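You operate a simulated robot arm through the tools that you are given. There is no shell and no other tool.

The job below is to be done with a simulated robot arm. You get a single attempt, and the scene is never put back.

## Task
Put things in order on the top of the orange bench. At the end: the clear jar (marked "SPARE") from the top of the orange bench stands where the black fan stood; the black fan from the top of the orange bench stands where the purple cartridge stood; the white job ticket from the top of the orange bench stands on top of the brown small carton (marked "FAN"); the purple cartridge stands where the white job ticket stood; whatever was shut is shut again. Leave all else as you found it, and nothing knocked over.

Only the result counts: the job must be done as asked and must still hold three seconds after the hand-in. Knocking over, shifting, dropping, spilling or breaking anything else fails it.

## Robot
A 7-joint arm with a two-finger parallel gripper, fixed in place. Base frame: the origin is at the foot of the arm, x ahead of it, y to its left, z up; the work surface is at about z = 0. Units: mm, rad, N and s.
With the tool pointing down near the work surface it reaches from about 220 to 580 mm from the base axis. Its first joint turns from -1.152 to 1.152 rad. Payload 2.5 kg.
The TCP is the grasp point between the finger pads, 23 mm short of the fingertips. In the tool frame z runs along the fingers and y along their closing line. Largest opening 94 mm; finger width 38, thickness 10; the body of the gripper, 54 by 96 mm, starts 39 mm behind the TCP.
Orientation is that of the tool frame in the base frame, as a unit quaternion [x, y, z, w]. With the fingers straight down and closing along the base's y, the tool's x points along the base's -x, its y along +y and its z along -z.

## Interface
- The arm moves only by the tool play_rows. Its argument "motion" is a list of rows, each a list of 7 numbers: the gripper command, from -1 (fully open) to 1 (shut), values between in proportion, then the shift along the base's x, y, z in units of 25 mm (1.0 is 25 mm), then the turn, a rotation vector about the base's x, y, z in units of 8 degrees (1.0 is 8 degrees). In form: [[fingers, x, y, z, rx, ry, rz], ...]. A call has 1 to 20 rows; each row shifts and turns the commanded pose from where the row before left it. A call with a number of a shift or a turn outside -1 to 1 is refused whole. A row lasts 0.2 s, in which the tool goes at most 50 mm and 0.15 rad; a call with a longer step from one row to the next is refused whole, and so is a gripper value outside its range. Where a pose cannot be reached the arm comes as near as it can. A force on the tool above 40 N (or 10 N above the force at the start of the call, whichever is more), or a blocked arm, ends the call early, and 0.2 s more pass. Each finger travels about 108 mm/s and halts on what it meets, pressing with about 44 N; the grip force reading is that of the motor and also rises with nothing between the fingers. The clock runs only during rows and for 0.2 s after the last one: add rows that do not move to give the fingers time. It gives the time, the measured TCP pose, the force on the tool (base axes), the opening and the grip force at its end, in the units of the frame above (readings bear some noise), with the torque about the TCP (base axes, N m) and any sound that the robot's microphone picked up.
- Cameras (640 x 400 px; columns grow to the right, rows downward): "scene" is fixed at [121.1, -414.3, 537.1]; the picture's right is [0.79, -0.61, 0.00], its down [-0.39, -0.50, -0.77] and it looks along [0.47, 0.61, -0.64] (base axes); focal length 339 px, centre (320, 200). "wrist" rides on the gripper at [86, 16, -74] in the tool frame; the picture's right is [-0.18, 0.98, 0.00], its down [-0.58, -0.11, -0.81] and it looks along [-0.79, -0.15, 0.59] (tool axes); focal length 243 px, centre (320, 200). There is no depth. A picture from a camera that has moved, and an enlarged one, comes with that camera's place and axes in the base frame and with its lens.
- snapshot(camera): a new picture of that camera. No time passes.
- inspect(camera, box): a new picture of the part [left, top, right, bottom] of that camera's present view, enlarged. No time passes.
- job_done(): hands the job in; it is judged then, once.

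Nothing tells you positions but the pictures and the camera data. Unless the task says otherwise, let go and move clear before handing in.

The tools are called after ">>>" by a JSON object that holds its "name" and its "arguments". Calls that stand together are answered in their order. play_rows: Moves the arm, as the interface text tells. Its arguments: {"type":"object","properties":{"motion":{"type":"array"}},"required":["motion"]} The other tools are called the same way: snapshot (camera) takes a picture; inspect (camera, box) takes an enlarged picture of a part of a camera's view; job_done () hands the job in.

At the start:

```text
clock: 0.0
position: [326.6, -32.9, 286.7]
ee_rot: [0.0, 1.0, 0.001, 0.001]
contact_force: [-0.8, 0.4, -0.3]
torque: [0.03, 0.02, 0.0]
width: 94.3
grasp_force: 0.0
```

scene: 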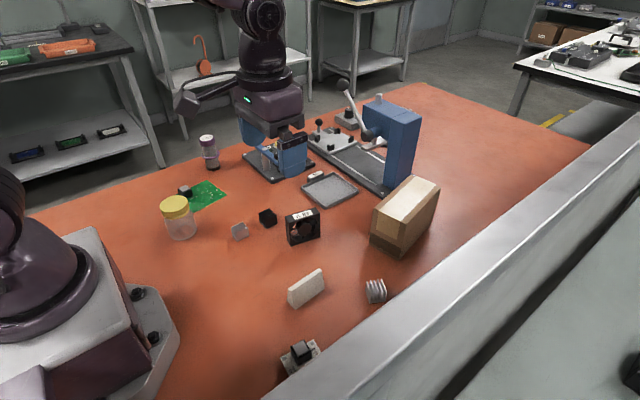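
wrist: 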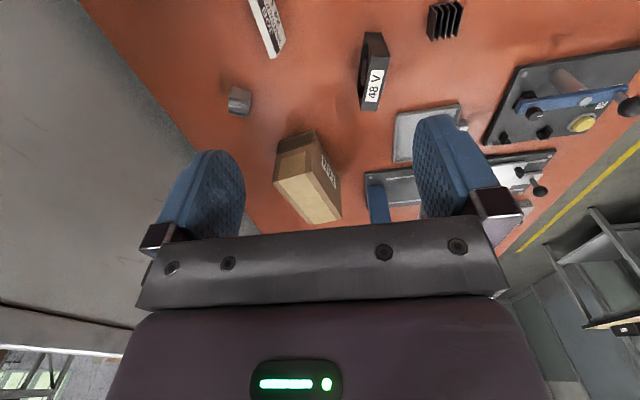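

I see an orange bench with a jar (yellow lid), a black fan, a white ticket-like item, a carton, and other items. I'll look closer before moving anything.

>>> {"name": "inspect", "arguments": {"camera": "scene", "box": [140, 120, 300, 260]}}

>>> {"name": "inspect", "arguments": {"camera": "scene", "box": [260, 170, 450, 310]}}

>>> {"name": "inspect", "arguments": {"camera": "scene", "box": [230, 80, 430, 210]}}

>>> {"name": "inspect", "arguments": {"camera": "scene", "box": [240, 260, 420, 390]}}

>>> {"name": "inspect", "arguments": {"camera": "wrist", "box": [200, 0, 480, 180]}}

```text
2.86 times, centred on (220, 190) of scene
camera zoom: at [121.1, -414.3, 537.1], right [0.79, -0.61, 0.0], down [-0.39, -0.5, -0.77], along [0.47, 0.61, -0.64], focal length 968 px, centre (606, 229)
```

zoom: 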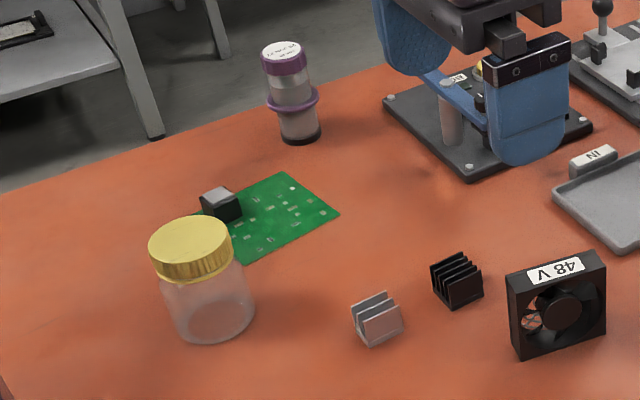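

```text
2.86 times, centred on (355, 240) of scene
camera zoom: at [121.1, -414.3, 537.1], right [0.79, -0.61, 0.0], down [-0.39, -0.5, -0.77], along [0.47, 0.61, -0.64], focal length 968 px, centre (220, 86)
```

zoom: 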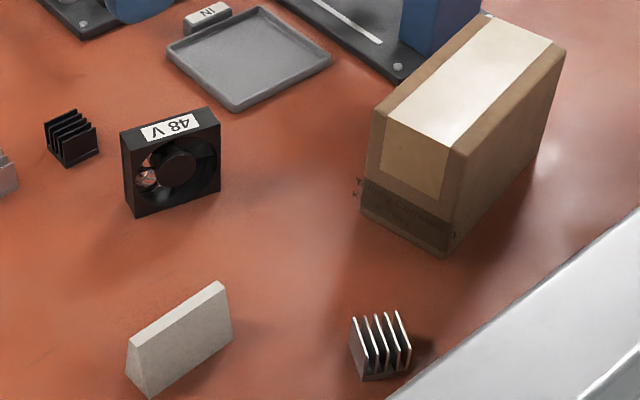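

```text
3.08 times, centred on (330, 145) of scene
camera zoom: at [121.1, -414.3, 537.1], right [0.79, -0.61, 0.0], down [-0.39, -0.5, -0.77], along [0.47, 0.61, -0.64], focal length 1043 px, centre (289, 369)
```

zoom: 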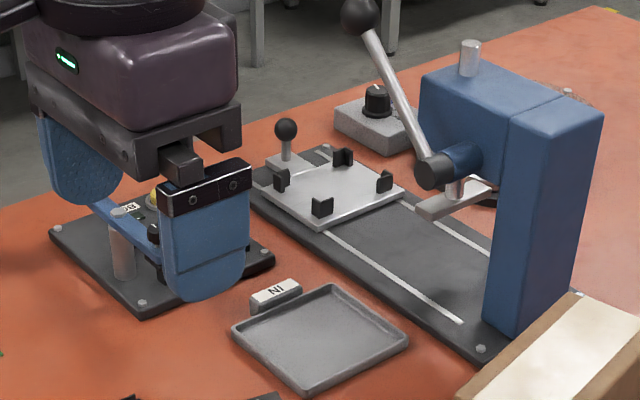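

```text
3.08 times, centred on (330, 325) of scene
camera zoom: at [121.1, -414.3, 537.1], right [0.79, -0.61, 0.0], down [-0.39, -0.5, -0.77], along [0.47, 0.61, -0.64], focal length 1043 px, centre (289, -185)
```

zoom: 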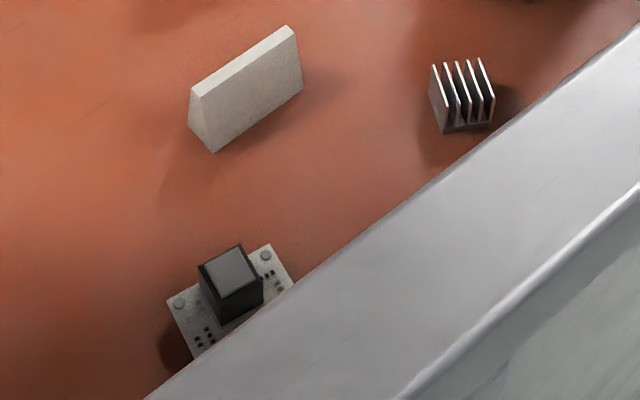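

```text
2.22 times, centred on (340, 90) of wrist
camera zoom: at [241.3, -16.4, 361.5], right [0.18, 0.98, 0.0], down [0.58, -0.11, 0.81], along [0.79, -0.15, -0.59], focal length 539 px, centre (276, 444)
```

zoom: 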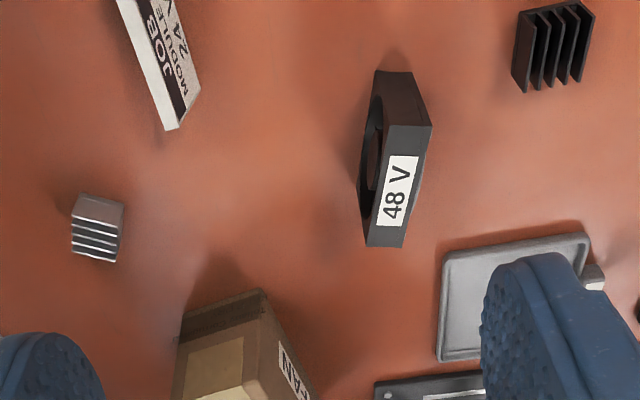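

The cartridge appears to be near (370, 398), the jar near (212, 200), the fan near (411, 15), the ticket near (330, -104) and the carton near x 520–660. I'll zoom in more tightly to refine these before moving.

>>> {"name": "inspect", "arguments": {"camera": "scene", "box": [190, 125, 230, 175]}}

>>> {"name": "inspect", "arguments": {"camera": "scene", "box": [150, 185, 214, 245]}}

>>> {"name": "inspect", "arguments": {"camera": "scene", "box": [275, 200, 331, 250]}}

>>> {"name": "inspect", "arguments": {"camera": "scene", "box": [280, 260, 332, 312]}}

>>> {"name": "inspect", "arguments": {"camera": "scene", "box": [360, 165, 450, 265]}}

```text
8.00 times, centred on (210, 150) of scene
camera zoom: at [121.1, -414.3, 537.1], right [0.79, -0.61, 0.0], down [-0.39, -0.5, -0.77], along [0.47, 0.61, -0.64], focal length 2711 px, centre (1200, 600)
```

zoom: 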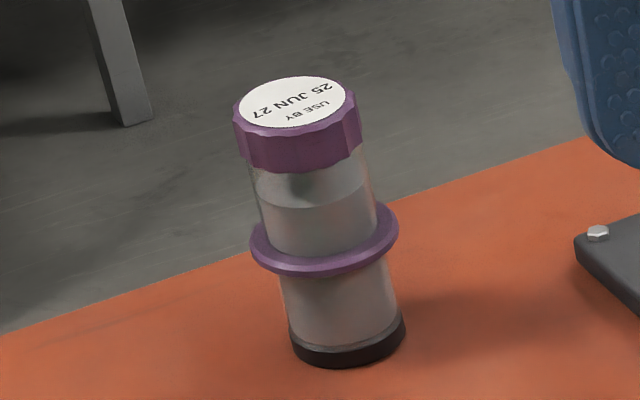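

```text
6.67 times, centred on (182, 215) of scene
camera zoom: at [121.1, -414.3, 537.1], right [0.79, -0.61, 0.0], down [-0.39, -0.5, -0.77], along [0.47, 0.61, -0.64], focal length 2260 px, centre (1240, 100)
```

zoom: 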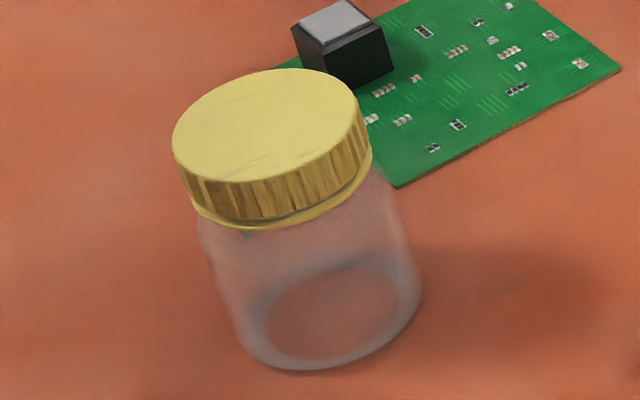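

```text
8.00 times, centred on (303, 225) of scene
camera zoom: at [121.1, -414.3, 537.1], right [0.79, -0.61, 0.0], down [-0.39, -0.5, -0.77], along [0.47, 0.61, -0.64], focal length 2711 px, centre (456, 0)
```

zoom: 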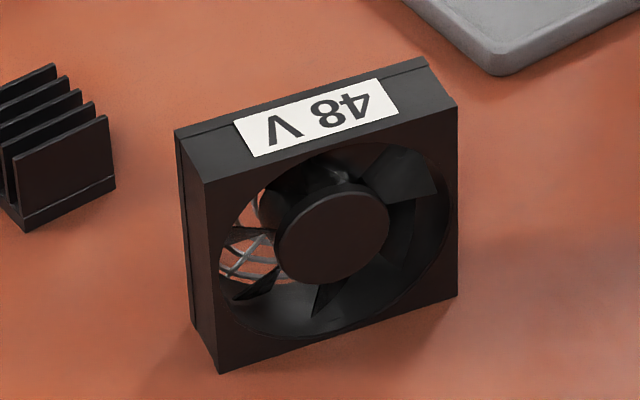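

```text
7.69 times, centred on (306, 286) of scene
camera zoom: at [121.1, -414.3, 537.1], right [0.79, -0.61, 0.0], down [-0.39, -0.5, -0.77], along [0.47, 0.61, -0.64], focal length 2607 px, centre (428, -462)
```

zoom: 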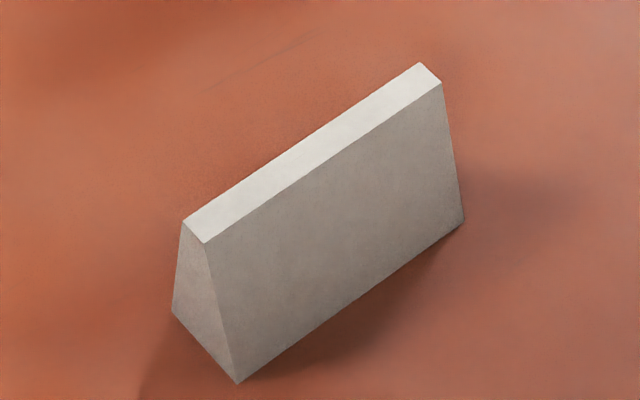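

```text
4.00 times, centred on (405, 215) of scene
camera zoom: at [121.1, -414.3, 537.1], right [0.79, -0.61, 0.0], down [-0.39, -0.5, -0.77], along [0.47, 0.61, -0.64], focal length 1356 px, centre (-20, 140)
```

zoom: 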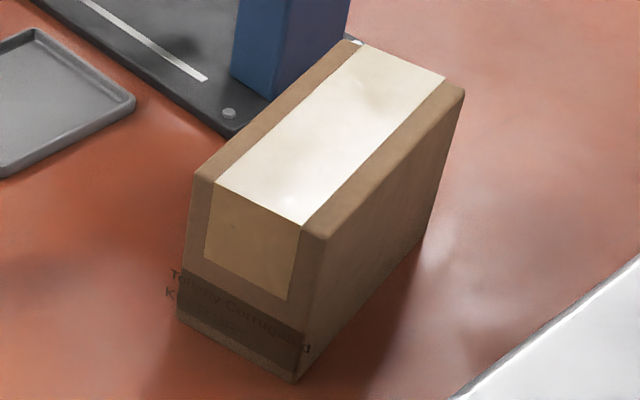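

The ticket is a wedge about 70 x 26 mm and 44 mm high, centred near (330, -103). I'll take it by its vertical ends, so I'm turning the gripper -87° about z while moving above it at a safe height.

>>> {"name": "play_rows", "arguments": {"motion": [[-1, 0.012, -0.2545, 0, 0, 0, -0.992], [-1, 0.012, -0.2545, 0, 0, 0, -0.992], [-1, 0.012, -0.2545, 0, 0, 0, -0.992], [-1, 0.012, -0.2545, 0, 0, 0, -0.992], [-1, 0.012, -0.2545, 0, 0, 0, -0.992], [-1, 0.012, -0.2545, 0, 0, 0, -0.992], [-1, 0.012, -0.2545, 0, 0, 0, -0.992], [-1, 0.012, -0.2545, 0, 0, 0, -0.992], [-1, 0.012, -0.2545, 0, 0, 0, -0.992], [-1, 0.012, -0.2545, 0, 0, 0, -0.992], [-1, 0.012, -0.2545, 0, 0, 0, -0.992], [-1, 0, 0, 0, 0, 0, 0], [-1, 0, 0, 0, 0, 0, 0]]}}

>>> {"name": "snapshot", "arguments": {"camera": "wrist"}}

>>> {"name": "snapshot", "arguments": {"camera": "scene"}}

```text
clock: 2.8
position: [330.9, -104.3, 287.3]
ee_rot: [0.691, 0.723, -0.001, 0.0]
contact_force: [-0.1, 0.2, -0.5]
torque: [0.0, -0.01, -0.05]
width: 94.1
grasp_force: 0.0
```

```text
taken
camera wrist: at [343.8, -16.6, 361.5], right [0.99, -0.14, 0.0], down [-0.08, -0.59, 0.81], along [-0.11, -0.8, -0.59], focal length 243 px, centre (320, 200)
```

wrist: 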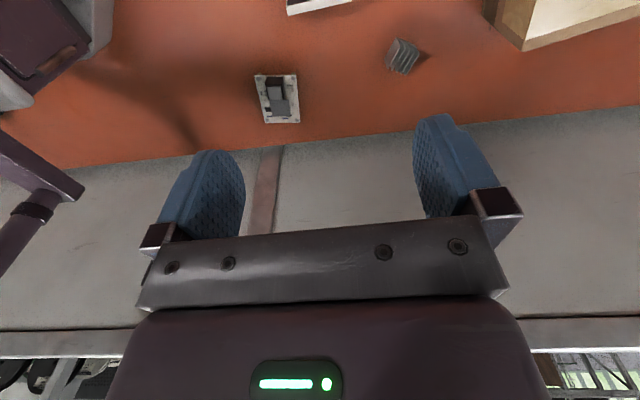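

```text
taken
```

scene: 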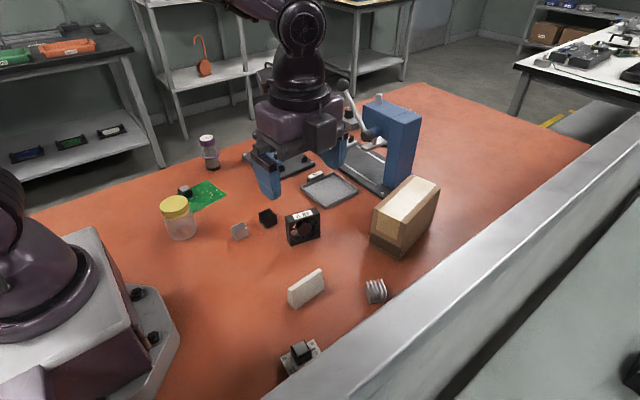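

The turn worked and I'm above the ticket. I'll go down partway and check the alignment with the wrist camera.

>>> {"name": "play_rows", "arguments": {"motion": [[-1, 0, 0, -1, 0, 0, 0], [-1, 0, 0, -1, 0, 0, 0], [-1, 0, 0, -1, 0, 0, 0], [-1, 0, 0, -1, 0, 0, 0], [-1, 0, 0, -1, 0, 0, 0], [-1, 0, 0, -1, 0, 0, 0], [-1, 0, 0, -0.8, 0, 0, 0], [-1, 0, 0, 0, 0, 0, 0], [-1, 0, 0, 0, 0, 0, 0]]}}

>>> {"name": "snapshot", "arguments": {"camera": "wrist"}}

>>> {"name": "inspect", "arguments": {"camera": "scene", "box": [230, 180, 390, 320]}}

```text
clock: 4.8
position: [328.7, -103.5, 116.9]
ee_rot: [0.691, 0.723, 0.0, 0.001]
contact_force: [-0.2, -0.6, 0.4]
torque: [-0.02, 0.0, 0.01]
width: 94.0
grasp_force: 0.1
```

```text
taken
camera wrist: at [342.3, -16.8, 191.8], right [0.99, -0.14, 0.0], down [-0.08, -0.59, 0.81], along [-0.11, -0.8, -0.59], focal length 243 px, centre (320, 200)
```

wrist: 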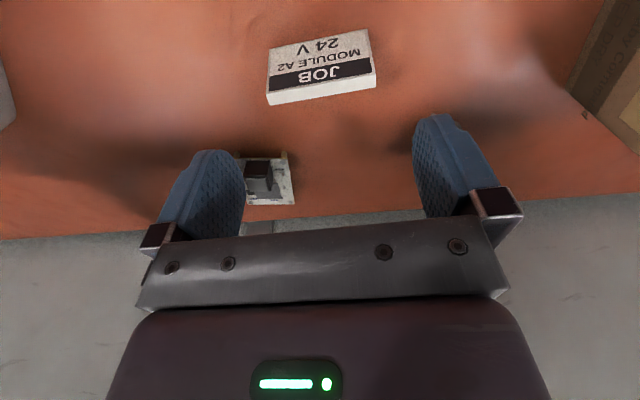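

```text
2.86 times, centred on (310, 250) of scene
camera zoom: at [121.1, -414.3, 537.1], right [0.79, -0.61, 0.0], down [-0.39, -0.5, -0.77], along [0.47, 0.61, -0.64], focal length 968 px, centre (349, 57)
```

zoom: 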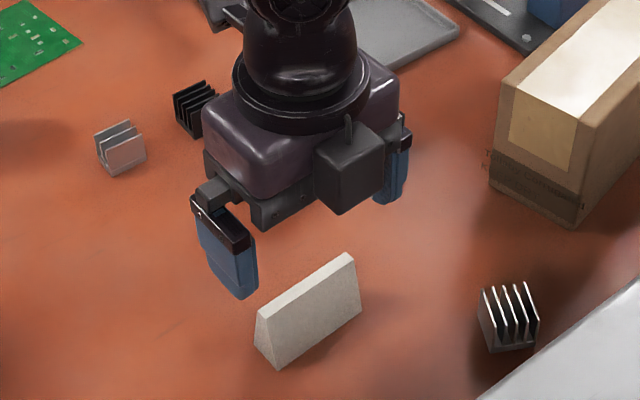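

The wrist view puts the ticket's centre near (330, -101) and aligned with the gripper. I'll go down around its ends, close the fingers and check the grip.

>>> {"name": "play_rows", "arguments": {"motion": [[-1, 0, 0.08, -1, 0, 0, 0], [-1, 0, 0, -1, 0, 0, 0], [-1, 0, 0, -0.8, 0, 0, 0], [-1, 0, 0, -0.5, 0, 0, 0], [-1, 0, 0, -0.28, 0, 0, 0], [-1, 0, 0, 0, 0, 0, 0]]}}

>>> {"name": "snapshot", "arguments": {"camera": "wrist"}}

>>> {"name": "inspect", "arguments": {"camera": "scene", "box": [250, 220, 370, 325]}}

```text
clock: 6.2
position: [328.9, -101.5, 29.7]
ee_rot: [0.691, 0.723, 0.0, -0.001]
contact_force: [0.2, 0.7, -0.3]
torque: [-0.02, -0.02, 0.0]
width: 93.9
grasp_force: 0.1
```

```text
taken
camera wrist: at [342.0, -13.9, 103.6], right [0.99, -0.14, 0.0], down [-0.08, -0.59, 0.81], along [-0.11, -0.8, -0.59], focal length 243 px, centre (320, 200)
```

wrist: 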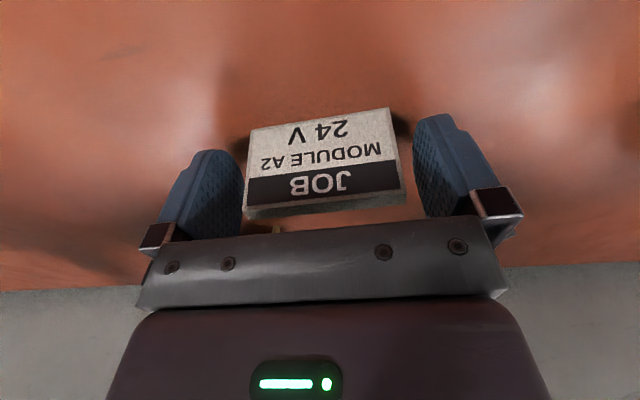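

```text
3.81 times, centred on (310, 272) of scene
camera zoom: at [121.1, -414.3, 537.1], right [0.79, -0.61, 0.0], down [-0.39, -0.5, -0.77], along [0.47, 0.61, -0.64], focal length 1291 px, centre (358, -76)
```

zoom: 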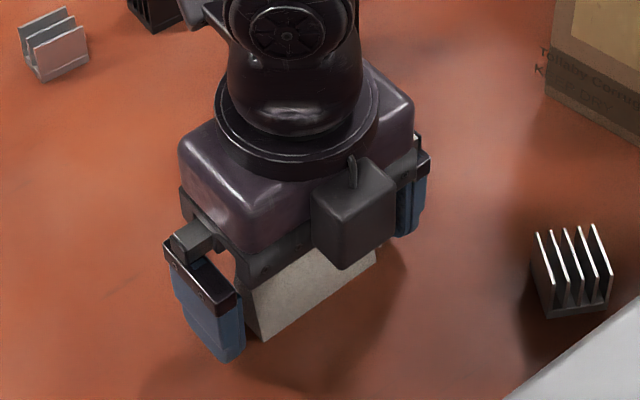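

The ticket sits between the two pads. I'm closing the fingers and then lifting a little.

>>> {"name": "play_rows", "arguments": {"motion": [[1, 0, 0, 0, 0, 0, 0], [1, 0, 0, 0, 0, 0, 0], [1, 0, 0, 0, 0, 0, 0], [1, 0, 0, 0, 0, 0, 0], [1, 0, 0, 0.4, 0, 0, 0], [1, 0, 0, 0.6, 0, 0, 0], [1, 0, 0, 0, 0, 0, 0]]}}

>>> {"name": "snapshot", "arguments": {"camera": "wrist"}}

>>> {"name": "inspect", "arguments": {"camera": "scene", "box": [250, 210, 370, 315]}}

```text
clock: 7.8
position: [327.8, -100.8, 54.2]
ee_rot: [0.69, 0.723, 0.0, 0.0]
contact_force: [0.0, 0.5, -0.2]
torque: [0.0, -0.02, -0.01]
width: 68.3
grasp_force: 44.0
```

```text
taken
camera wrist: at [341.9, -12.9, 127.5], right [0.99, -0.14, 0.0], down [-0.08, -0.59, 0.81], along [-0.11, -0.8, -0.59], focal length 243 px, centre (320, 200)
```

wrist: 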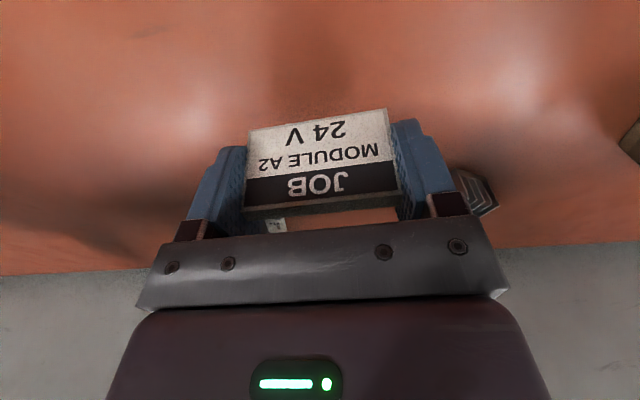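

```text
3.81 times, centred on (310, 262) of scene
camera zoom: at [121.1, -414.3, 537.1], right [0.79, -0.61, 0.0], down [-0.39, -0.5, -0.77], along [0.47, 0.61, -0.64], focal length 1291 px, centre (358, -38)
```

zoom: 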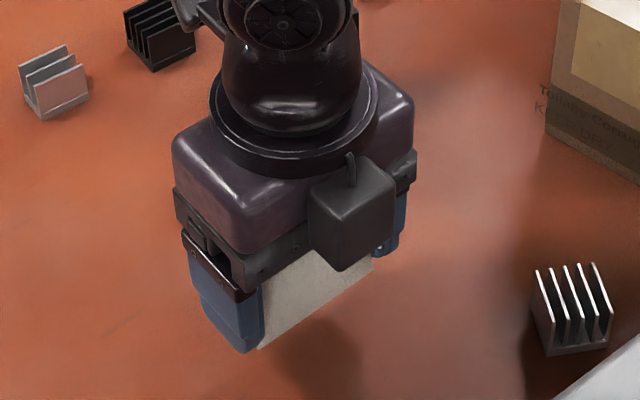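

The ticket is held firmly at 68 mm opening. Both cameras agree the carton's front edge is centred near (520, -118), yawed about 12.5° and 102 mm high, so I'm lifting and carrying the ticket above its near half.

>>> {"name": "play_rows", "arguments": {"motion": [[1, 0, 0, 0.8, 0, 0, 0], [1, 0, 0, 1, 0, 0, 0], [1, 0, 0, 1, 0, 0, 0], [1, 0, 0, 1, 0, 0, 0], [1, 0, 0, 1, 0, 0, 0], [1, 0, 0, 0.3, 0, 0, 0], [1, 0.7, -0.022, 0, 0, 0, 0.1], [1, 0.7, -0.022, 0, 0, 0, 0.1], [1, 0.7, -0.022, 0, 0, 0, 0.1], [1, 0.7, -0.022, 0, 0, 0, 0.1], [1, 0.7, -0.022, 0, 0, 0, 0.1], [1, 0.7, -0.022, 0, 0, 0, 0.1], [1, 0.7, -0.022, 0, 0, 0, 0.1], [1, 0.7, -0.022, 0, 0, 0, 0.1], [1, 0.7, -0.022, 0, 0, 0, 0.1], [1, 0.7, -0.022, 0, 0, 0, 0.1], [1, 0, 0, 0, 0, 0, 0]]}}

>>> {"name": "snapshot", "arguments": {"camera": "scene"}}

>>> {"name": "snapshot", "arguments": {"camera": "wrist"}}

```text
clock: 11.4
position: [505.1, -108.6, 180.1]
ee_rot: [0.639, 0.769, 0.0, -0.001]
contact_force: [0.6, 0.1, -0.2]
torque: [0.0, 0.01, -0.01]
width: 68.1
grasp_force: 43.7
```

```text
taken
```

scene: 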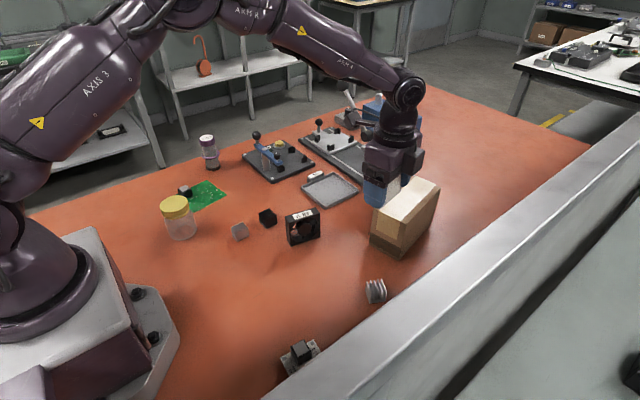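

```text
taken
camera wrist: at [506.4, -20.5, 254.8], right [1.0, 0.0, 0.0], down [0.0, -0.59, 0.81], along [0.0, -0.81, -0.59], focal length 243 px, centre (320, 200)
```

wrist: 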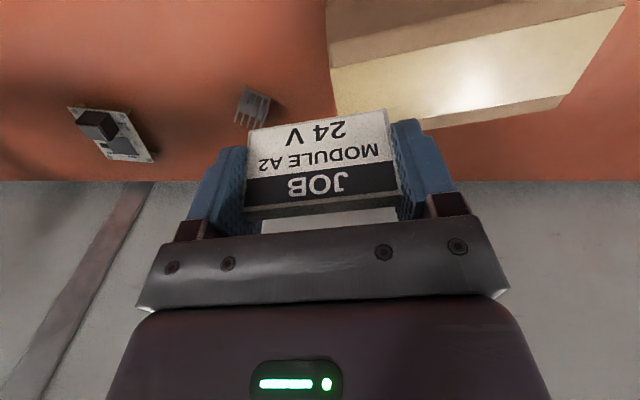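

The ticket is still held level and the arm is near the carton. I'll move forward over the near half of the carton top and look again before lowering.

>>> {"name": "play_rows", "arguments": {"motion": [[1, 0.6, -0.02, 0, 0, 0, 0.1], [1, 0.6, -0.02, 0, 0, 0, 0.1], [1, 0.6, -0.02, 0, 0, 0, 0], [1, 0.5, -0.02, 0, 0, 0, 0], [1, 0, 0, 0, 0, 0, 0], [1, 0, 0, 0, 0, 0, 0]]}}

>>> {"name": "inspect", "arguments": {"camera": "scene", "box": [340, 120, 470, 270]}}

>>> {"name": "snapshot", "arguments": {"camera": "wrist"}}

```text
clock: 12.8
position: [561.2, -109.0, 181.0]
ee_rot: [0.627, 0.779, 0.001, 0.0]
contact_force: [-0.1, 0.7, 0.4]
torque: [-0.02, -0.01, 0.01]
width: 68.6
grasp_force: 43.5
```

```text
2.67 times, centred on (405, 195) of scene
camera zoom: at [121.1, -414.3, 537.1], right [0.79, -0.61, 0.0], down [-0.39, -0.5, -0.77], along [0.47, 0.61, -0.64], focal length 904 px, centre (93, 213)
```

zoom: 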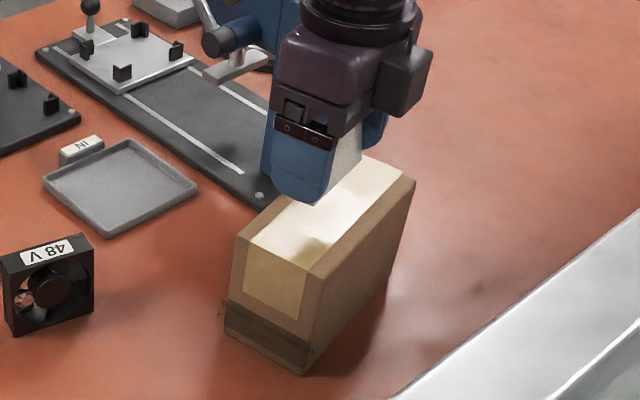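

```text
taken
camera wrist: at [559.3, -20.7, 254.6], right [1.0, 0.03, 0.0], down [0.02, -0.59, 0.81], along [0.02, -0.81, -0.59], focal length 243 px, centre (320, 200)
```

wrist: 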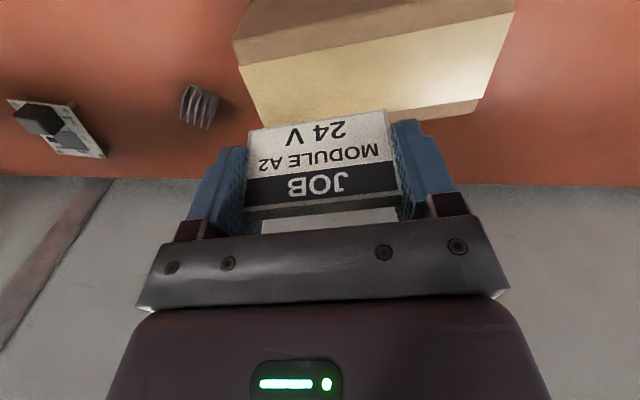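

I'm over the carton at about (562, -108), aligned with its 12.3° yaw, and both cameras agree on its outline. I'll lower to just above the top and watch the force reading.

>>> {"name": "play_rows", "arguments": {"motion": [[1, 0.15, 0.02, -0.4, 0, 0, 0], [1, 0, 0, -0.6, 0, 0, 0], [1, 0, 0, -0.5, 0, 0, 0], [1, 0, 0, -0.2, 0, 0, 0], [1, 0, 0, -0.06, 0, 0, 0], [1, 0, 0, 0, 0, 0, 0]]}}

>>> {"name": "inspect", "arguments": {"camera": "scene", "box": [360, 150, 450, 250]}}

>>> {"name": "snapshot", "arguments": {"camera": "wrist"}}

```text
clock: 14.2
position: [565.4, -107.8, 136.4]
ee_rot: [0.628, 0.778, 0.0, -0.001]
contact_force: [0.6, -0.1, 0.3]
torque: [0.0, 0.03, 0.01]
width: 68.4
grasp_force: 44.5
```

```text
4.00 times, centred on (405, 200) of scene
camera zoom: at [121.1, -414.3, 537.1], right [0.79, -0.61, 0.0], down [-0.39, -0.5, -0.77], along [0.47, 0.61, -0.64], focal length 1356 px, centre (-20, 200)
```

zoom: 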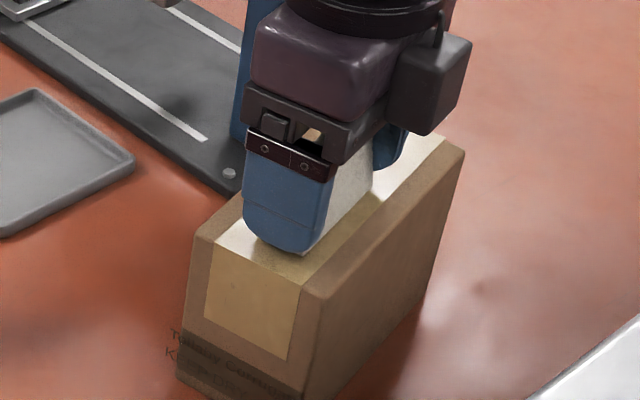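

```text
taken
camera wrist: at [564.6, -20.3, 211.2], right [1.0, 0.03, 0.0], down [0.02, -0.59, 0.81], along [0.02, -0.81, -0.59], focal length 243 px, centre (320, 200)
```

wrist: 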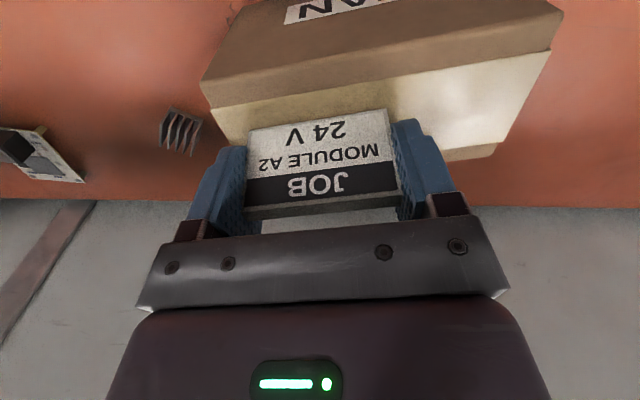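

The ticket's base sits well inside the carton top with about 5 mm still to go. I'm lowering in small steps to feel for contact.

>>> {"name": "play_rows", "arguments": {"motion": [[1, 0, 0, -0.05, 0, 0, 0], [1, 0, 0, -0.05, 0, 0, 0], [1, 0, 0, -0.05, 0, 0, 0], [1, 0, 0, 0, 0, 0, 0]]}}

```text
clock: 15.2
position: [566.3, -107.7, 133.4]
ee_rot: [0.628, 0.778, 0.0, 0.0]
contact_force: [-0.9, 0.6, 8.7]
torque: [0.03, 0.11, -0.03]
width: 68.3
grasp_force: 43.3
```

Contact is made at 8.7 N, so the ticket rests on the carton. I'm opening the fingers and then rising straight up.

>>> {"name": "play_rows", "arguments": {"motion": [[-0.5, 0, 0, 0, 0, 0, 0], [-0.7, 0, 0, 0, 0, 0, 0], [-1, 0, 0, 0, 0, 0, 0], [-1, 0, 0, 0, 0, 0, 0]]}}

>>> {"name": "snapshot", "arguments": {"camera": "wrist"}}

>>> {"name": "inspect", "arguments": {"camera": "scene", "box": [360, 150, 450, 250]}}

```text
clock: 16.2
position: [567.6, -108.2, 133.3]
ee_rot: [0.628, 0.778, -0.001, 0.0]
contact_force: [1.0, -0.6, 0.4]
torque: [-0.02, -0.02, 0.02]
width: 94.1
grasp_force: 0.1
```

```text
taken
camera wrist: at [565.0, -19.9, 207.0], right [1.0, 0.03, 0.0], down [0.02, -0.59, 0.81], along [0.02, -0.81, -0.59], focal length 243 px, centre (320, 200)
```

wrist: 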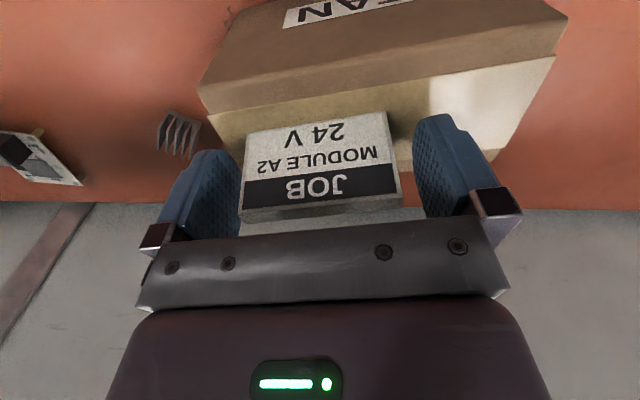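

```text
4.00 times, centred on (405, 200) of scene
camera zoom: at [121.1, -414.3, 537.1], right [0.79, -0.61, 0.0], down [-0.39, -0.5, -0.77], along [0.47, 0.61, -0.64], focal length 1356 px, centre (-20, 200)
```

zoom: 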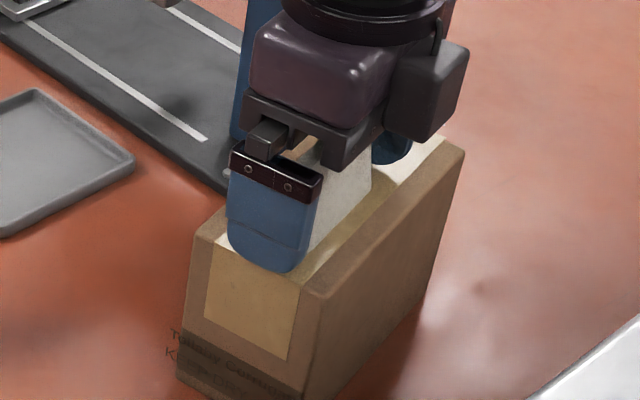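

The ticket stands on the carton by itself. I'm rising straight up, then backing off and turning the gripper to yaw 0 for the cartridge.

>>> {"name": "play_rows", "arguments": {"motion": [[-1, 0, 0, 0.3, 0, 0, 0], [-1, 0, 0, 0.7, 0, 0, 0], [-1, 0, 0, 1, 0, 0, 0], [-1, 0, 0, 1, 0, 0, 0], [-1, 0, 0, 1, 0, 0, 0], [-1, 0, 0, 1, 0, 0, 0], [-1, 0, 0, 1, 0, 0, 0], [-1, -0.7, 0.4, 0, 0, 0, 0.971], [-1, -0.7, 0.4, 0, 0, 0, 0.971], [-1, -0.7, 0.4, 0, 0, 0, 0.971], [-1, -0.7, 0.4, 0, 0, 0, 0.971], [-1, -0.7, 0.4, 0, 0, 0, 0.971], [-1, -0.7, 0.4, 0, 0, 0, 0.971], [-1, -0.7, 0.4, 0, 0, 0, 0.971], [-1, -0.7, 0.4, 0, 0, 0, 0.971], [-1, -0.7, 0.4, 0, 0, 0, 0.971], [-1, -0.7, 0.4, 0, 0, 0, 0.971], [-1, 0, 0, 0, 0, 0, 0]]}}

>>> {"name": "snapshot", "arguments": {"camera": "wrist"}}

>>> {"name": "snapshot", "arguments": {"camera": "scene"}}

>>> {"name": "inspect", "arguments": {"camera": "scene", "box": [360, 150, 450, 260]}}

```text
clock: 20.0
position: [391.9, -5.5, 282.8]
ee_rot: [0.0, 1.0, 0.001, 0.0]
contact_force: [0.0, -0.4, -0.1]
torque: [0.03, 0.0, -0.01]
width: 94.0
grasp_force: 0.1
```

```text
taken
camera wrist: at [306.3, 11.5, 357.1], right [0.18, 0.98, 0.0], down [0.58, -0.11, 0.81], along [0.79, -0.15, -0.59], focal length 243 px, centre (320, 200)
```

wrist: 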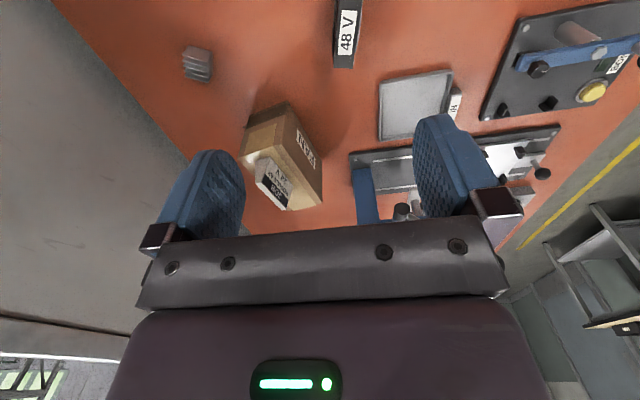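

```text
taken
```

scene: 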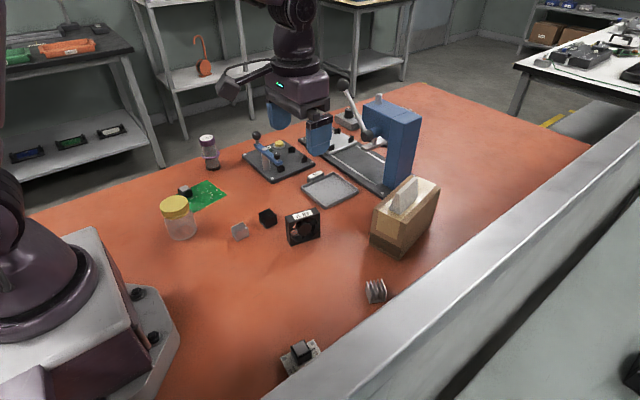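

```text
3.64 times, centred on (405, 205) of scene
camera zoom: at [121.1, -414.3, 537.1], right [0.79, -0.61, 0.0], down [-0.39, -0.5, -0.77], along [0.47, 0.61, -0.64], focal length 1232 px, centre (11, 182)
```

zoom: 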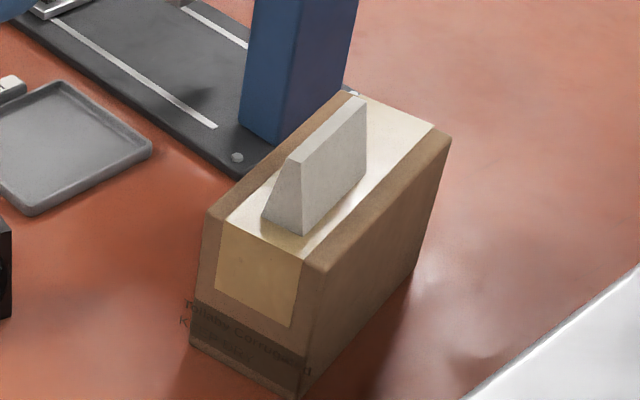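

The ticket stands squarely on the carton. Next I'm swinging over at height to the purple cartridge near (371, 398).

>>> {"name": "play_rows", "arguments": {"motion": [[-1, -0.046, 0.953, 0, 0, 0, 0], [-1, -0.046, 0.953, 0, 0, 0, 0], [-1, -0.046, 0.953, 0, 0, 0, 0], [-1, -0.046, 0.953, 0, 0, 0, 0], [-1, -0.046, 0.953, 0, 0, 0, 0], [-1, -0.046, 0.953, 0, 0, 0, 0], [-1, -0.046, 0.953, 0, 0, 0, 0], [-1, -0.046, 0.953, 0, 0, 0, 0], [-1, -0.046, 0.953, 0, 0, 0, 0], [-1, -0.046, 0.953, 0, 0, 0, 0], [-1, -0.046, 0.953, 0, 0, 0, 0], [-1, -0.046, 0.953, 0, 0, 0, 0], [-1, -0.046, 0.953, 0, 0, 0, 0], [-1, -0.046, 0.953, 0, 0, 0, 0], [-1, -0.046, 0.953, 0, 0, 0, 0], [-1, -0.046, 0.953, 0, 0, 0, 0], [-1, -0.046, 0.953, 0, 0, 0, 0], [-1, 0, 0, -1, 0, 0, 0], [-1, 0, 0, -1, 0, 0, 0], [-1, 0, 0, -1, 0, 0, 0]]}}

>>> {"name": "snapshot", "arguments": {"camera": "wrist"}}

>>> {"name": "snapshot", "arguments": {"camera": "scene"}}

```text
clock: 24.2
position: [371.8, 396.3, 206.8]
ee_rot: [0.001, 1.0, 0.001, 0.0]
contact_force: [0.0, -0.4, -0.1]
torque: [0.04, -0.04, -0.01]
width: 94.0
grasp_force: 0.1
```

```text
taken
camera wrist: at [286.7, 414.0, 280.5], right [0.19, 0.98, 0.0], down [0.58, -0.11, 0.81], along [0.79, -0.15, -0.59], focal length 243 px, centre (320, 200)
```

wrist: 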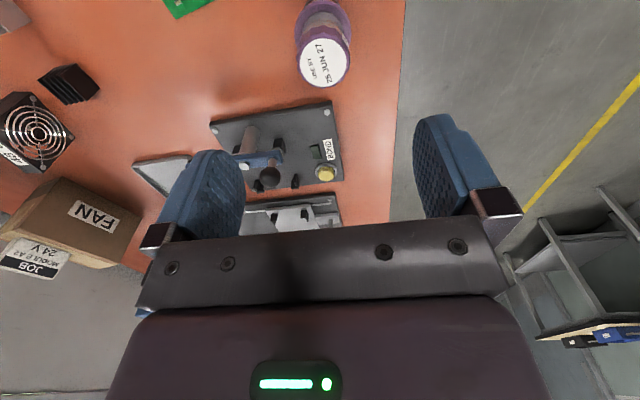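

```text
taken
```

scene: 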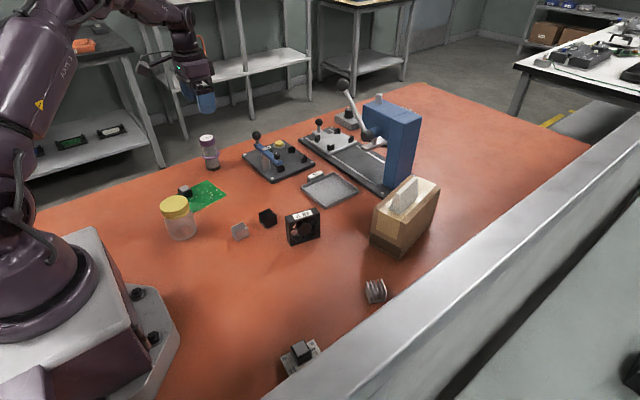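

The wrist view puts the cartridge's cap at about (369, 400), within 3 mm of the scene estimate. I'm making a small correction and going down to the cap height of about 82 mm.

>>> {"name": "play_rows", "arguments": {"motion": [[-1, -0.07, 0.08, -1, 0, 0, 0], [-1, 0, 0, -1, 0, 0, 0], [-1, 0, 0, -1, 0, 0, 0], [-1, 0, 0, -0.8, 0, 0, 0], [-1, 0, 0, -0.6, 0, 0, 0], [-1, 0, 0, -0.4, 0, 0, 0], [-1, 0, 0, -0.18, 0, 0, 0], [-1, 0, 0, 0, 0, 0, 0]]}}

>>> {"name": "snapshot", "arguments": {"camera": "wrist"}}

>>> {"name": "inspect", "arguments": {"camera": "scene", "box": [170, 100, 260, 190]}}

```text
clock: 26.0
position: [371.0, 400.2, 82.4]
ee_rot: [0.001, 1.0, 0.0, 0.0]
contact_force: [0.8, 0.0, -0.5]
torque: [0.02, 0.0, -0.01]
width: 93.9
grasp_force: 0.1
```

```text
taken
camera wrist: at [285.6, 416.7, 156.3], right [0.19, 0.98, 0.0], down [0.58, -0.11, 0.81], along [0.79, -0.15, -0.59], focal length 243 px, centre (320, 200)
```

wrist: 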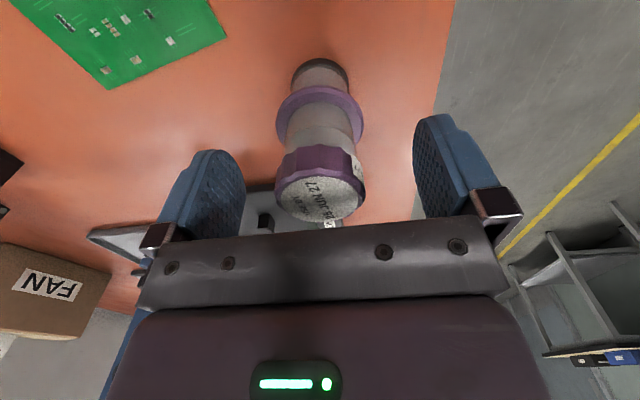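

```text
4.44 times, centred on (215, 145) of scene
camera zoom: at [121.1, -414.3, 537.1], right [0.79, -0.61, 0.0], down [-0.39, -0.5, -0.77], along [0.47, 0.61, -0.64], focal length 1506 px, centre (787, 444)
```

zoom: 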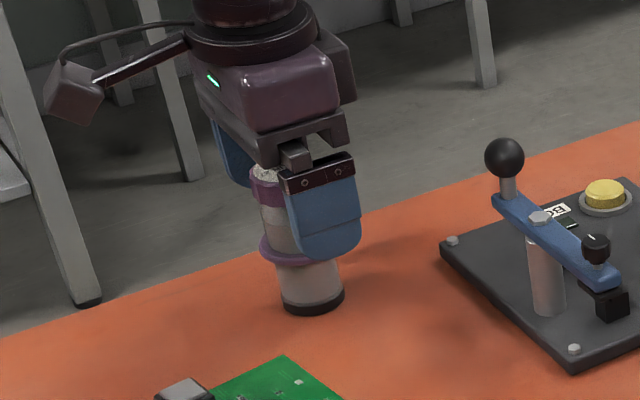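

The cap lies between the pads. I'm nudging 1.5 mm back, closing on it and lifting slightly.

>>> {"name": "play_rows", "arguments": {"motion": [[-1, -0.06, 0, 0, 0, 0, 0], [0, 0, 0, 0, 0, 0, 0], [0, 0, 0, 0, 0, 0, 0], [1, 0, 0, 0, 0, 0, 0], [1, 0, 0, 0, 0, 0, 0], [1, 0, 0, 0, 0, 0, 0], [1, 0, 0, 0, 0, 0, 0]]}}

>>> {"name": "snapshot", "arguments": {"camera": "wrist"}}

>>> {"name": "inspect", "arguments": {"camera": "scene", "box": [170, 100, 260, 190]}}

```text
clock: 27.6
position: [369.3, 399.8, 84.0]
ee_rot: [0.001, 1.0, 0.0, 0.0]
contact_force: [-0.1, 1.6, 2.7]
torque: [0.04, 0.05, -0.01]
width: 36.9
grasp_force: 44.1
```

```text
taken
camera wrist: at [283.4, 415.9, 156.4], right [0.19, 0.98, 0.0], down [0.58, -0.11, 0.81], along [0.79, -0.15, -0.59], focal length 243 px, centre (320, 200)
```

wrist: 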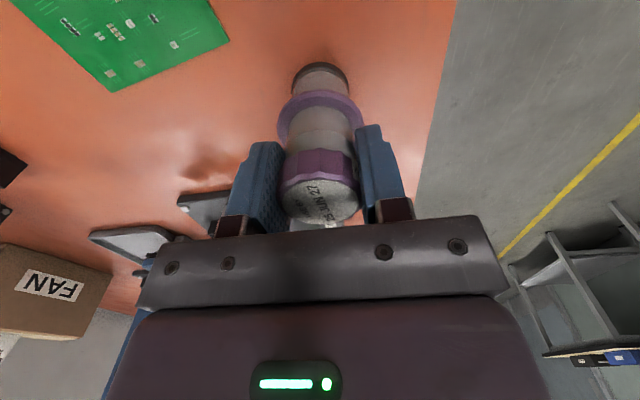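

```text
4.44 times, centred on (215, 145) of scene
camera zoom: at [121.1, -414.3, 537.1], right [0.79, -0.61, 0.0], down [-0.39, -0.5, -0.77], along [0.47, 0.61, -0.64], focal length 1506 px, centre (787, 444)
```

zoom: 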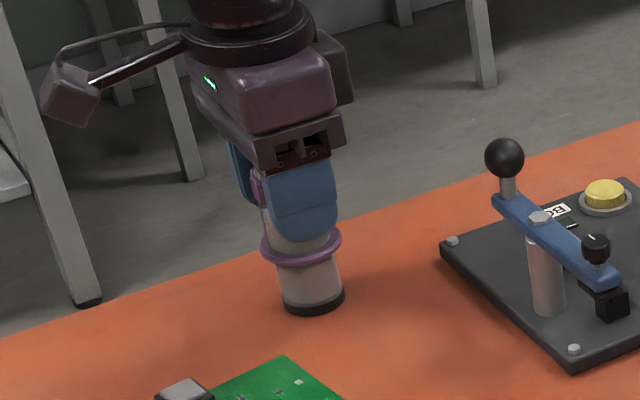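

The fingers closed at 37 mm with 44 N on the cartridge. I'm lifting a little to check that it hangs straight.

>>> {"name": "play_rows", "arguments": {"motion": [[1, 0, 0, 0.3, 0, 0, 0], [1, 0, 0, 0.7, 0, 0, 0], [1, 0, 0, 0, 0, 0, 0]]}}

>>> {"name": "snapshot", "arguments": {"camera": "wrist"}}

>>> {"name": "inspect", "arguments": {"camera": "scene", "box": [170, 100, 260, 190]}}

```text
clock: 28.4
position: [369.0, 398.5, 107.8]
ee_rot: [0.001, 1.0, 0.0, -0.001]
contact_force: [-0.5, -0.8, -2.3]
torque: [-0.02, 0.01, -0.03]
width: 36.8
grasp_force: 44.2
```

```text
taken
camera wrist: at [282.8, 415.7, 181.0], right [0.19, 0.98, 0.0], down [0.58, -0.11, 0.81], along [0.79, -0.15, -0.59], focal length 243 px, centre (320, 200)
```

wrist: 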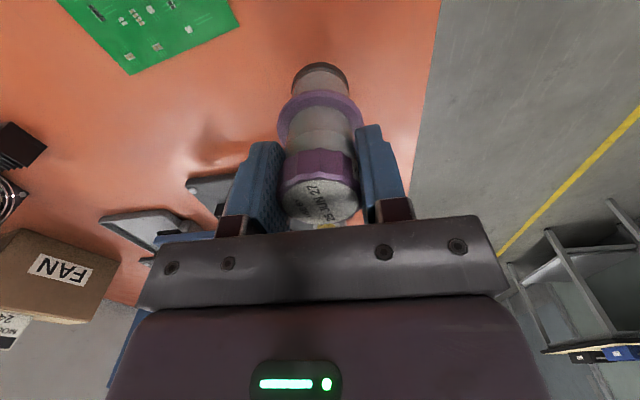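

```text
4.44 times, centred on (215, 145) of scene
camera zoom: at [121.1, -414.3, 537.1], right [0.79, -0.61, 0.0], down [-0.39, -0.5, -0.77], along [0.47, 0.61, -0.64], focal length 1506 px, centre (787, 444)
```

zoom: 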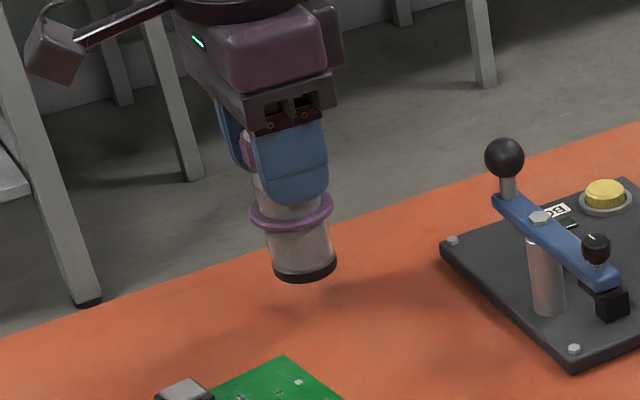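

The cartridge is held upright and the recorded spot is (369, 399.5). I'm lifting it well clear and carrying it across towards the old ticket place at (330, -101).

>>> {"name": "play_rows", "arguments": {"motion": [[1, 0, 0, 0.8, 0, 0, 0], [1, 0, 0, 1, 0, 0, 0], [1, 0, 0, 1, 0, 0, 0], [1, 0, 0, 1, 0, 0, 0], [1, 0, 0, 0.6, 0, 0, 0], [1, -0.0704, -0.5, 0, 0, 0, 0], [1, -0.0704, -0.911, 0, 0, 0, 0], [1, -0.0704, -0.911, 0, 0, 0, 0], [1, -0.0704, -0.911, 0, 0, 0, 0], [1, -0.0704, -0.911, 0, 0, 0, 0], [1, -0.0704, -0.911, 0, 0, 0, 0], [1, -0.0704, -0.911, 0, 0, 0, 0], [1, -0.0704, -0.911, 0, 0, 0, 0], [1, -0.0704, -0.911, 0, 0, 0, 0], [1, -0.0704, -0.911, 0, 0, 0, 0], [1, -0.0704, -0.911, 0, 0, 0, 0], [1, -0.0704, -0.911, 0, 0, 0, 0], [1, -0.0704, -0.911, 0, 0, 0, 0], [1, -0.0704, -0.911, 0, 0, 0, 0], [1, 0, 0, 0, 0, 0, 0]]}}

>>> {"name": "snapshot", "arguments": {"camera": "scene"}}

```text
clock: 32.6
position: [342.7, 91.0, 219.7]
ee_rot: [0.0, 1.0, 0.0, 0.0]
contact_force: [-0.7, 0.6, -2.9]
torque: [0.01, 0.0, 0.04]
width: 36.7
grasp_force: 43.6
```

```text
taken
```

scene: 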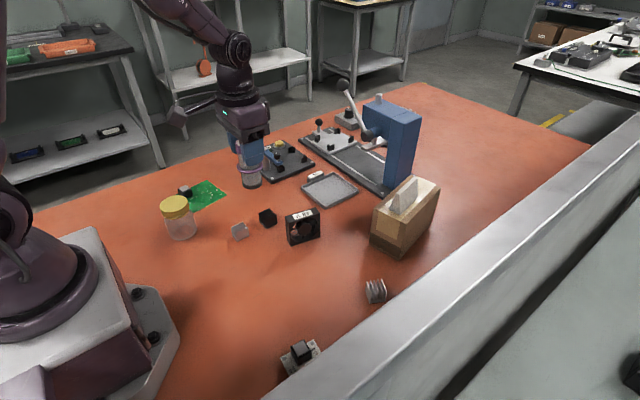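

The cartridge is still steady. I'm continuing to (330, -101.5) and lowering partway.

>>> {"name": "play_rows", "arguments": {"motion": [[1, -0.061, -0.8533, 0, 0, 0, 0], [1, -0.061, -0.8533, 0, 0, 0, 0], [1, -0.061, -0.8533, 0, 0, 0, 0], [1, -0.061, -0.8533, 0, 0, 0, 0], [1, -0.061, -0.8533, 0, 0, 0, 0], [1, -0.061, -0.8533, 0, 0, 0, 0], [1, -0.061, -0.8533, 0, 0, 0, 0], [1, -0.061, -0.8533, 0, 0, 0, 0], [1, -0.061, -0.8533, 0, 0, 0, 0], [1, 0, 0, -0.8, 0, 0, 0], [1, 0, 0, -1, 0, 0, 0], [1, 0, 0, -1, 0, 0, 0], [1, 0, 0, -1, 0, 0, 0], [1, 0, 0, -0.6, 0, 0, 0], [1, 0, 0, 0, 0, 0, 0]]}}

>>> {"name": "snapshot", "arguments": {"camera": "wrist"}}

>>> {"name": "inspect", "arguments": {"camera": "scene", "box": [250, 200, 390, 330]}}

```text
clock: 35.8
position: [332.0, -101.6, 108.1]
ee_rot: [0.001, 1.0, 0.0, 0.0]
contact_force: [-0.6, -0.8, -3.2]
torque: [-0.01, 0.0, -0.01]
width: 36.8
grasp_force: 44.4
```

```text
taken
camera wrist: at [246.4, -85.0, 182.6], right [0.19, 0.98, 0.0], down [0.58, -0.11, 0.81], along [0.79, -0.15, -0.59], focal length 243 px, centre (320, 200)
```

wrist: 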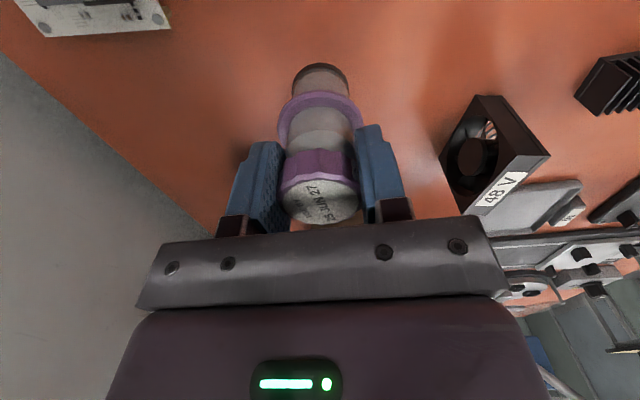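

```text
3.08 times, centred on (320, 265) of scene
camera zoom: at [121.1, -414.3, 537.1], right [0.79, -0.61, 0.0], down [-0.39, -0.5, -0.77], along [0.47, 0.61, -0.64], focal length 1043 px, centre (320, 0)
```

zoom: 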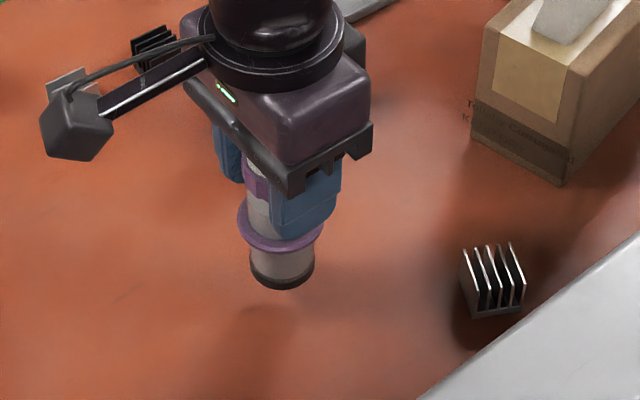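

The cartridge base is about 25 mm above the old ticket spot. I'm correcting x by -2.5 mm and lowering gently until it touches.

>>> {"name": "play_rows", "arguments": {"motion": [[1, -0.1, 0, -0.4, 0, 0, 0], [1, 0, 0, -0.3, 0, 0, 0], [1, 0, 0, -0.12, 0, 0, 0], [1, 0, 0, -0.06, 0, 0, 0], [1, 0, 0, 0, 0, 0, 0]]}}

```text
clock: 37.0
position: [328.1, -100.8, 86.2]
ee_rot: [0.001, 1.0, 0.0, 0.0]
contact_force: [0.0, -0.8, -2.6]
torque: [-0.03, -0.01, 0.02]
width: 36.7
grasp_force: 44.3
```

>>> {"name": "play_rows", "arguments": {"motion": [[1, 0, 0, -0.04, 0, 0, 0], [1, 0, 0, -0.04, 0, 0, 0], [1, 0, 0, 0, 0, 0, 0]]}}

```text
clock: 37.8
position: [328.4, -102.3, 83.8]
ee_rot: [0.001, 1.0, 0.0, -0.001]
contact_force: [-0.3, -0.3, -3.2]
torque: [-0.03, 0.06, -0.02]
width: 36.9
grasp_force: 44.4
```

No contact shows yet, since the force still equals the cartridge's weight of about -3 N. I'll continue down in small steps.

>>> {"name": "play_rows", "arguments": {"motion": [[1, 0, 0, -0.04, 0, 0, 0], [1, 0, 0, -0.02, 0, 0, 0], [1, 0, 0, 0, 0, 0, 0]]}}

```text
clock: 38.6
position: [328.6, -101.5, 82.5]
ee_rot: [0.002, 1.0, 0.0, 0.001]
contact_force: [-3.1, 0.6, 7.3]
torque: [0.09, 0.08, -0.02]
width: 36.6
grasp_force: 44.1
```

The cartridge now rests on the bench with 7 N of contact. I'm opening the fingers gently.

>>> {"name": "play_rows", "arguments": {"motion": [[0.15, 0, 0, 0, 0, 0, 0], [0, 0, 0, 0, 0, 0, 0], [-0.5, 0, 0, 0, 0, 0, 0], [-1, 0, 0, 0, 0, 0, 0], [-1, 0, 0, 0, 0, 0, 0]]}}

>>> {"name": "snapshot", "arguments": {"camera": "wrist"}}

>>> {"name": "inspect", "arguments": {"camera": "scene", "box": [250, 210, 370, 320]}}

```text
clock: 39.8
position: [328.4, -103.2, 81.8]
ee_rot: [0.001, 1.0, 0.0, 0.0]
contact_force: [-0.4, 0.1, 0.5]
torque: [-0.02, -0.02, 0.02]
width: 94.2
grasp_force: 0.1
```

```text
taken
camera wrist: at [242.5, -85.8, 156.4], right [0.19, 0.98, 0.0], down [0.58, -0.11, 0.81], along [0.79, -0.15, -0.59], focal length 243 px, centre (320, 200)
```

wrist: 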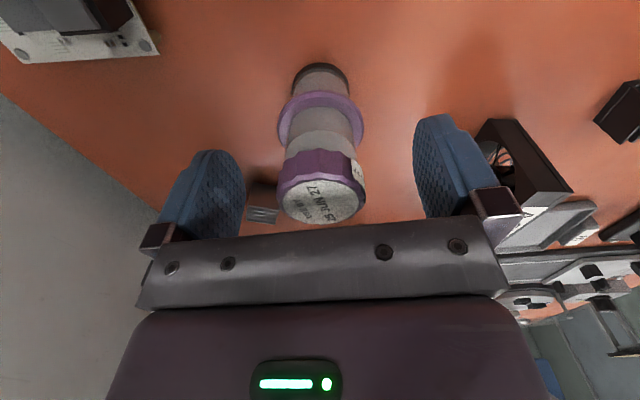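

```text
3.64 times, centred on (310, 265) of scene
camera zoom: at [121.1, -414.3, 537.1], right [0.79, -0.61, 0.0], down [-0.39, -0.5, -0.77], along [0.47, 0.61, -0.64], focal length 1232 px, centre (356, -36)
```

zoom: 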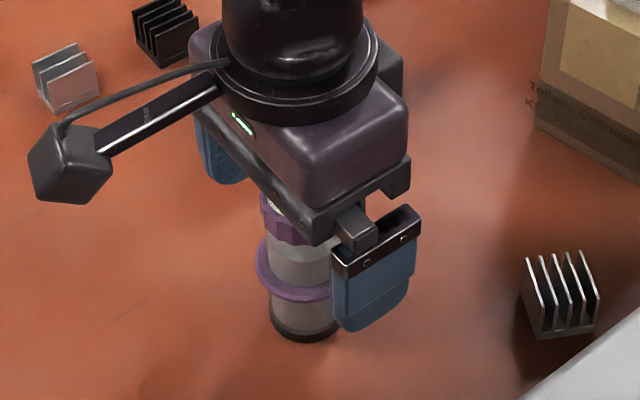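

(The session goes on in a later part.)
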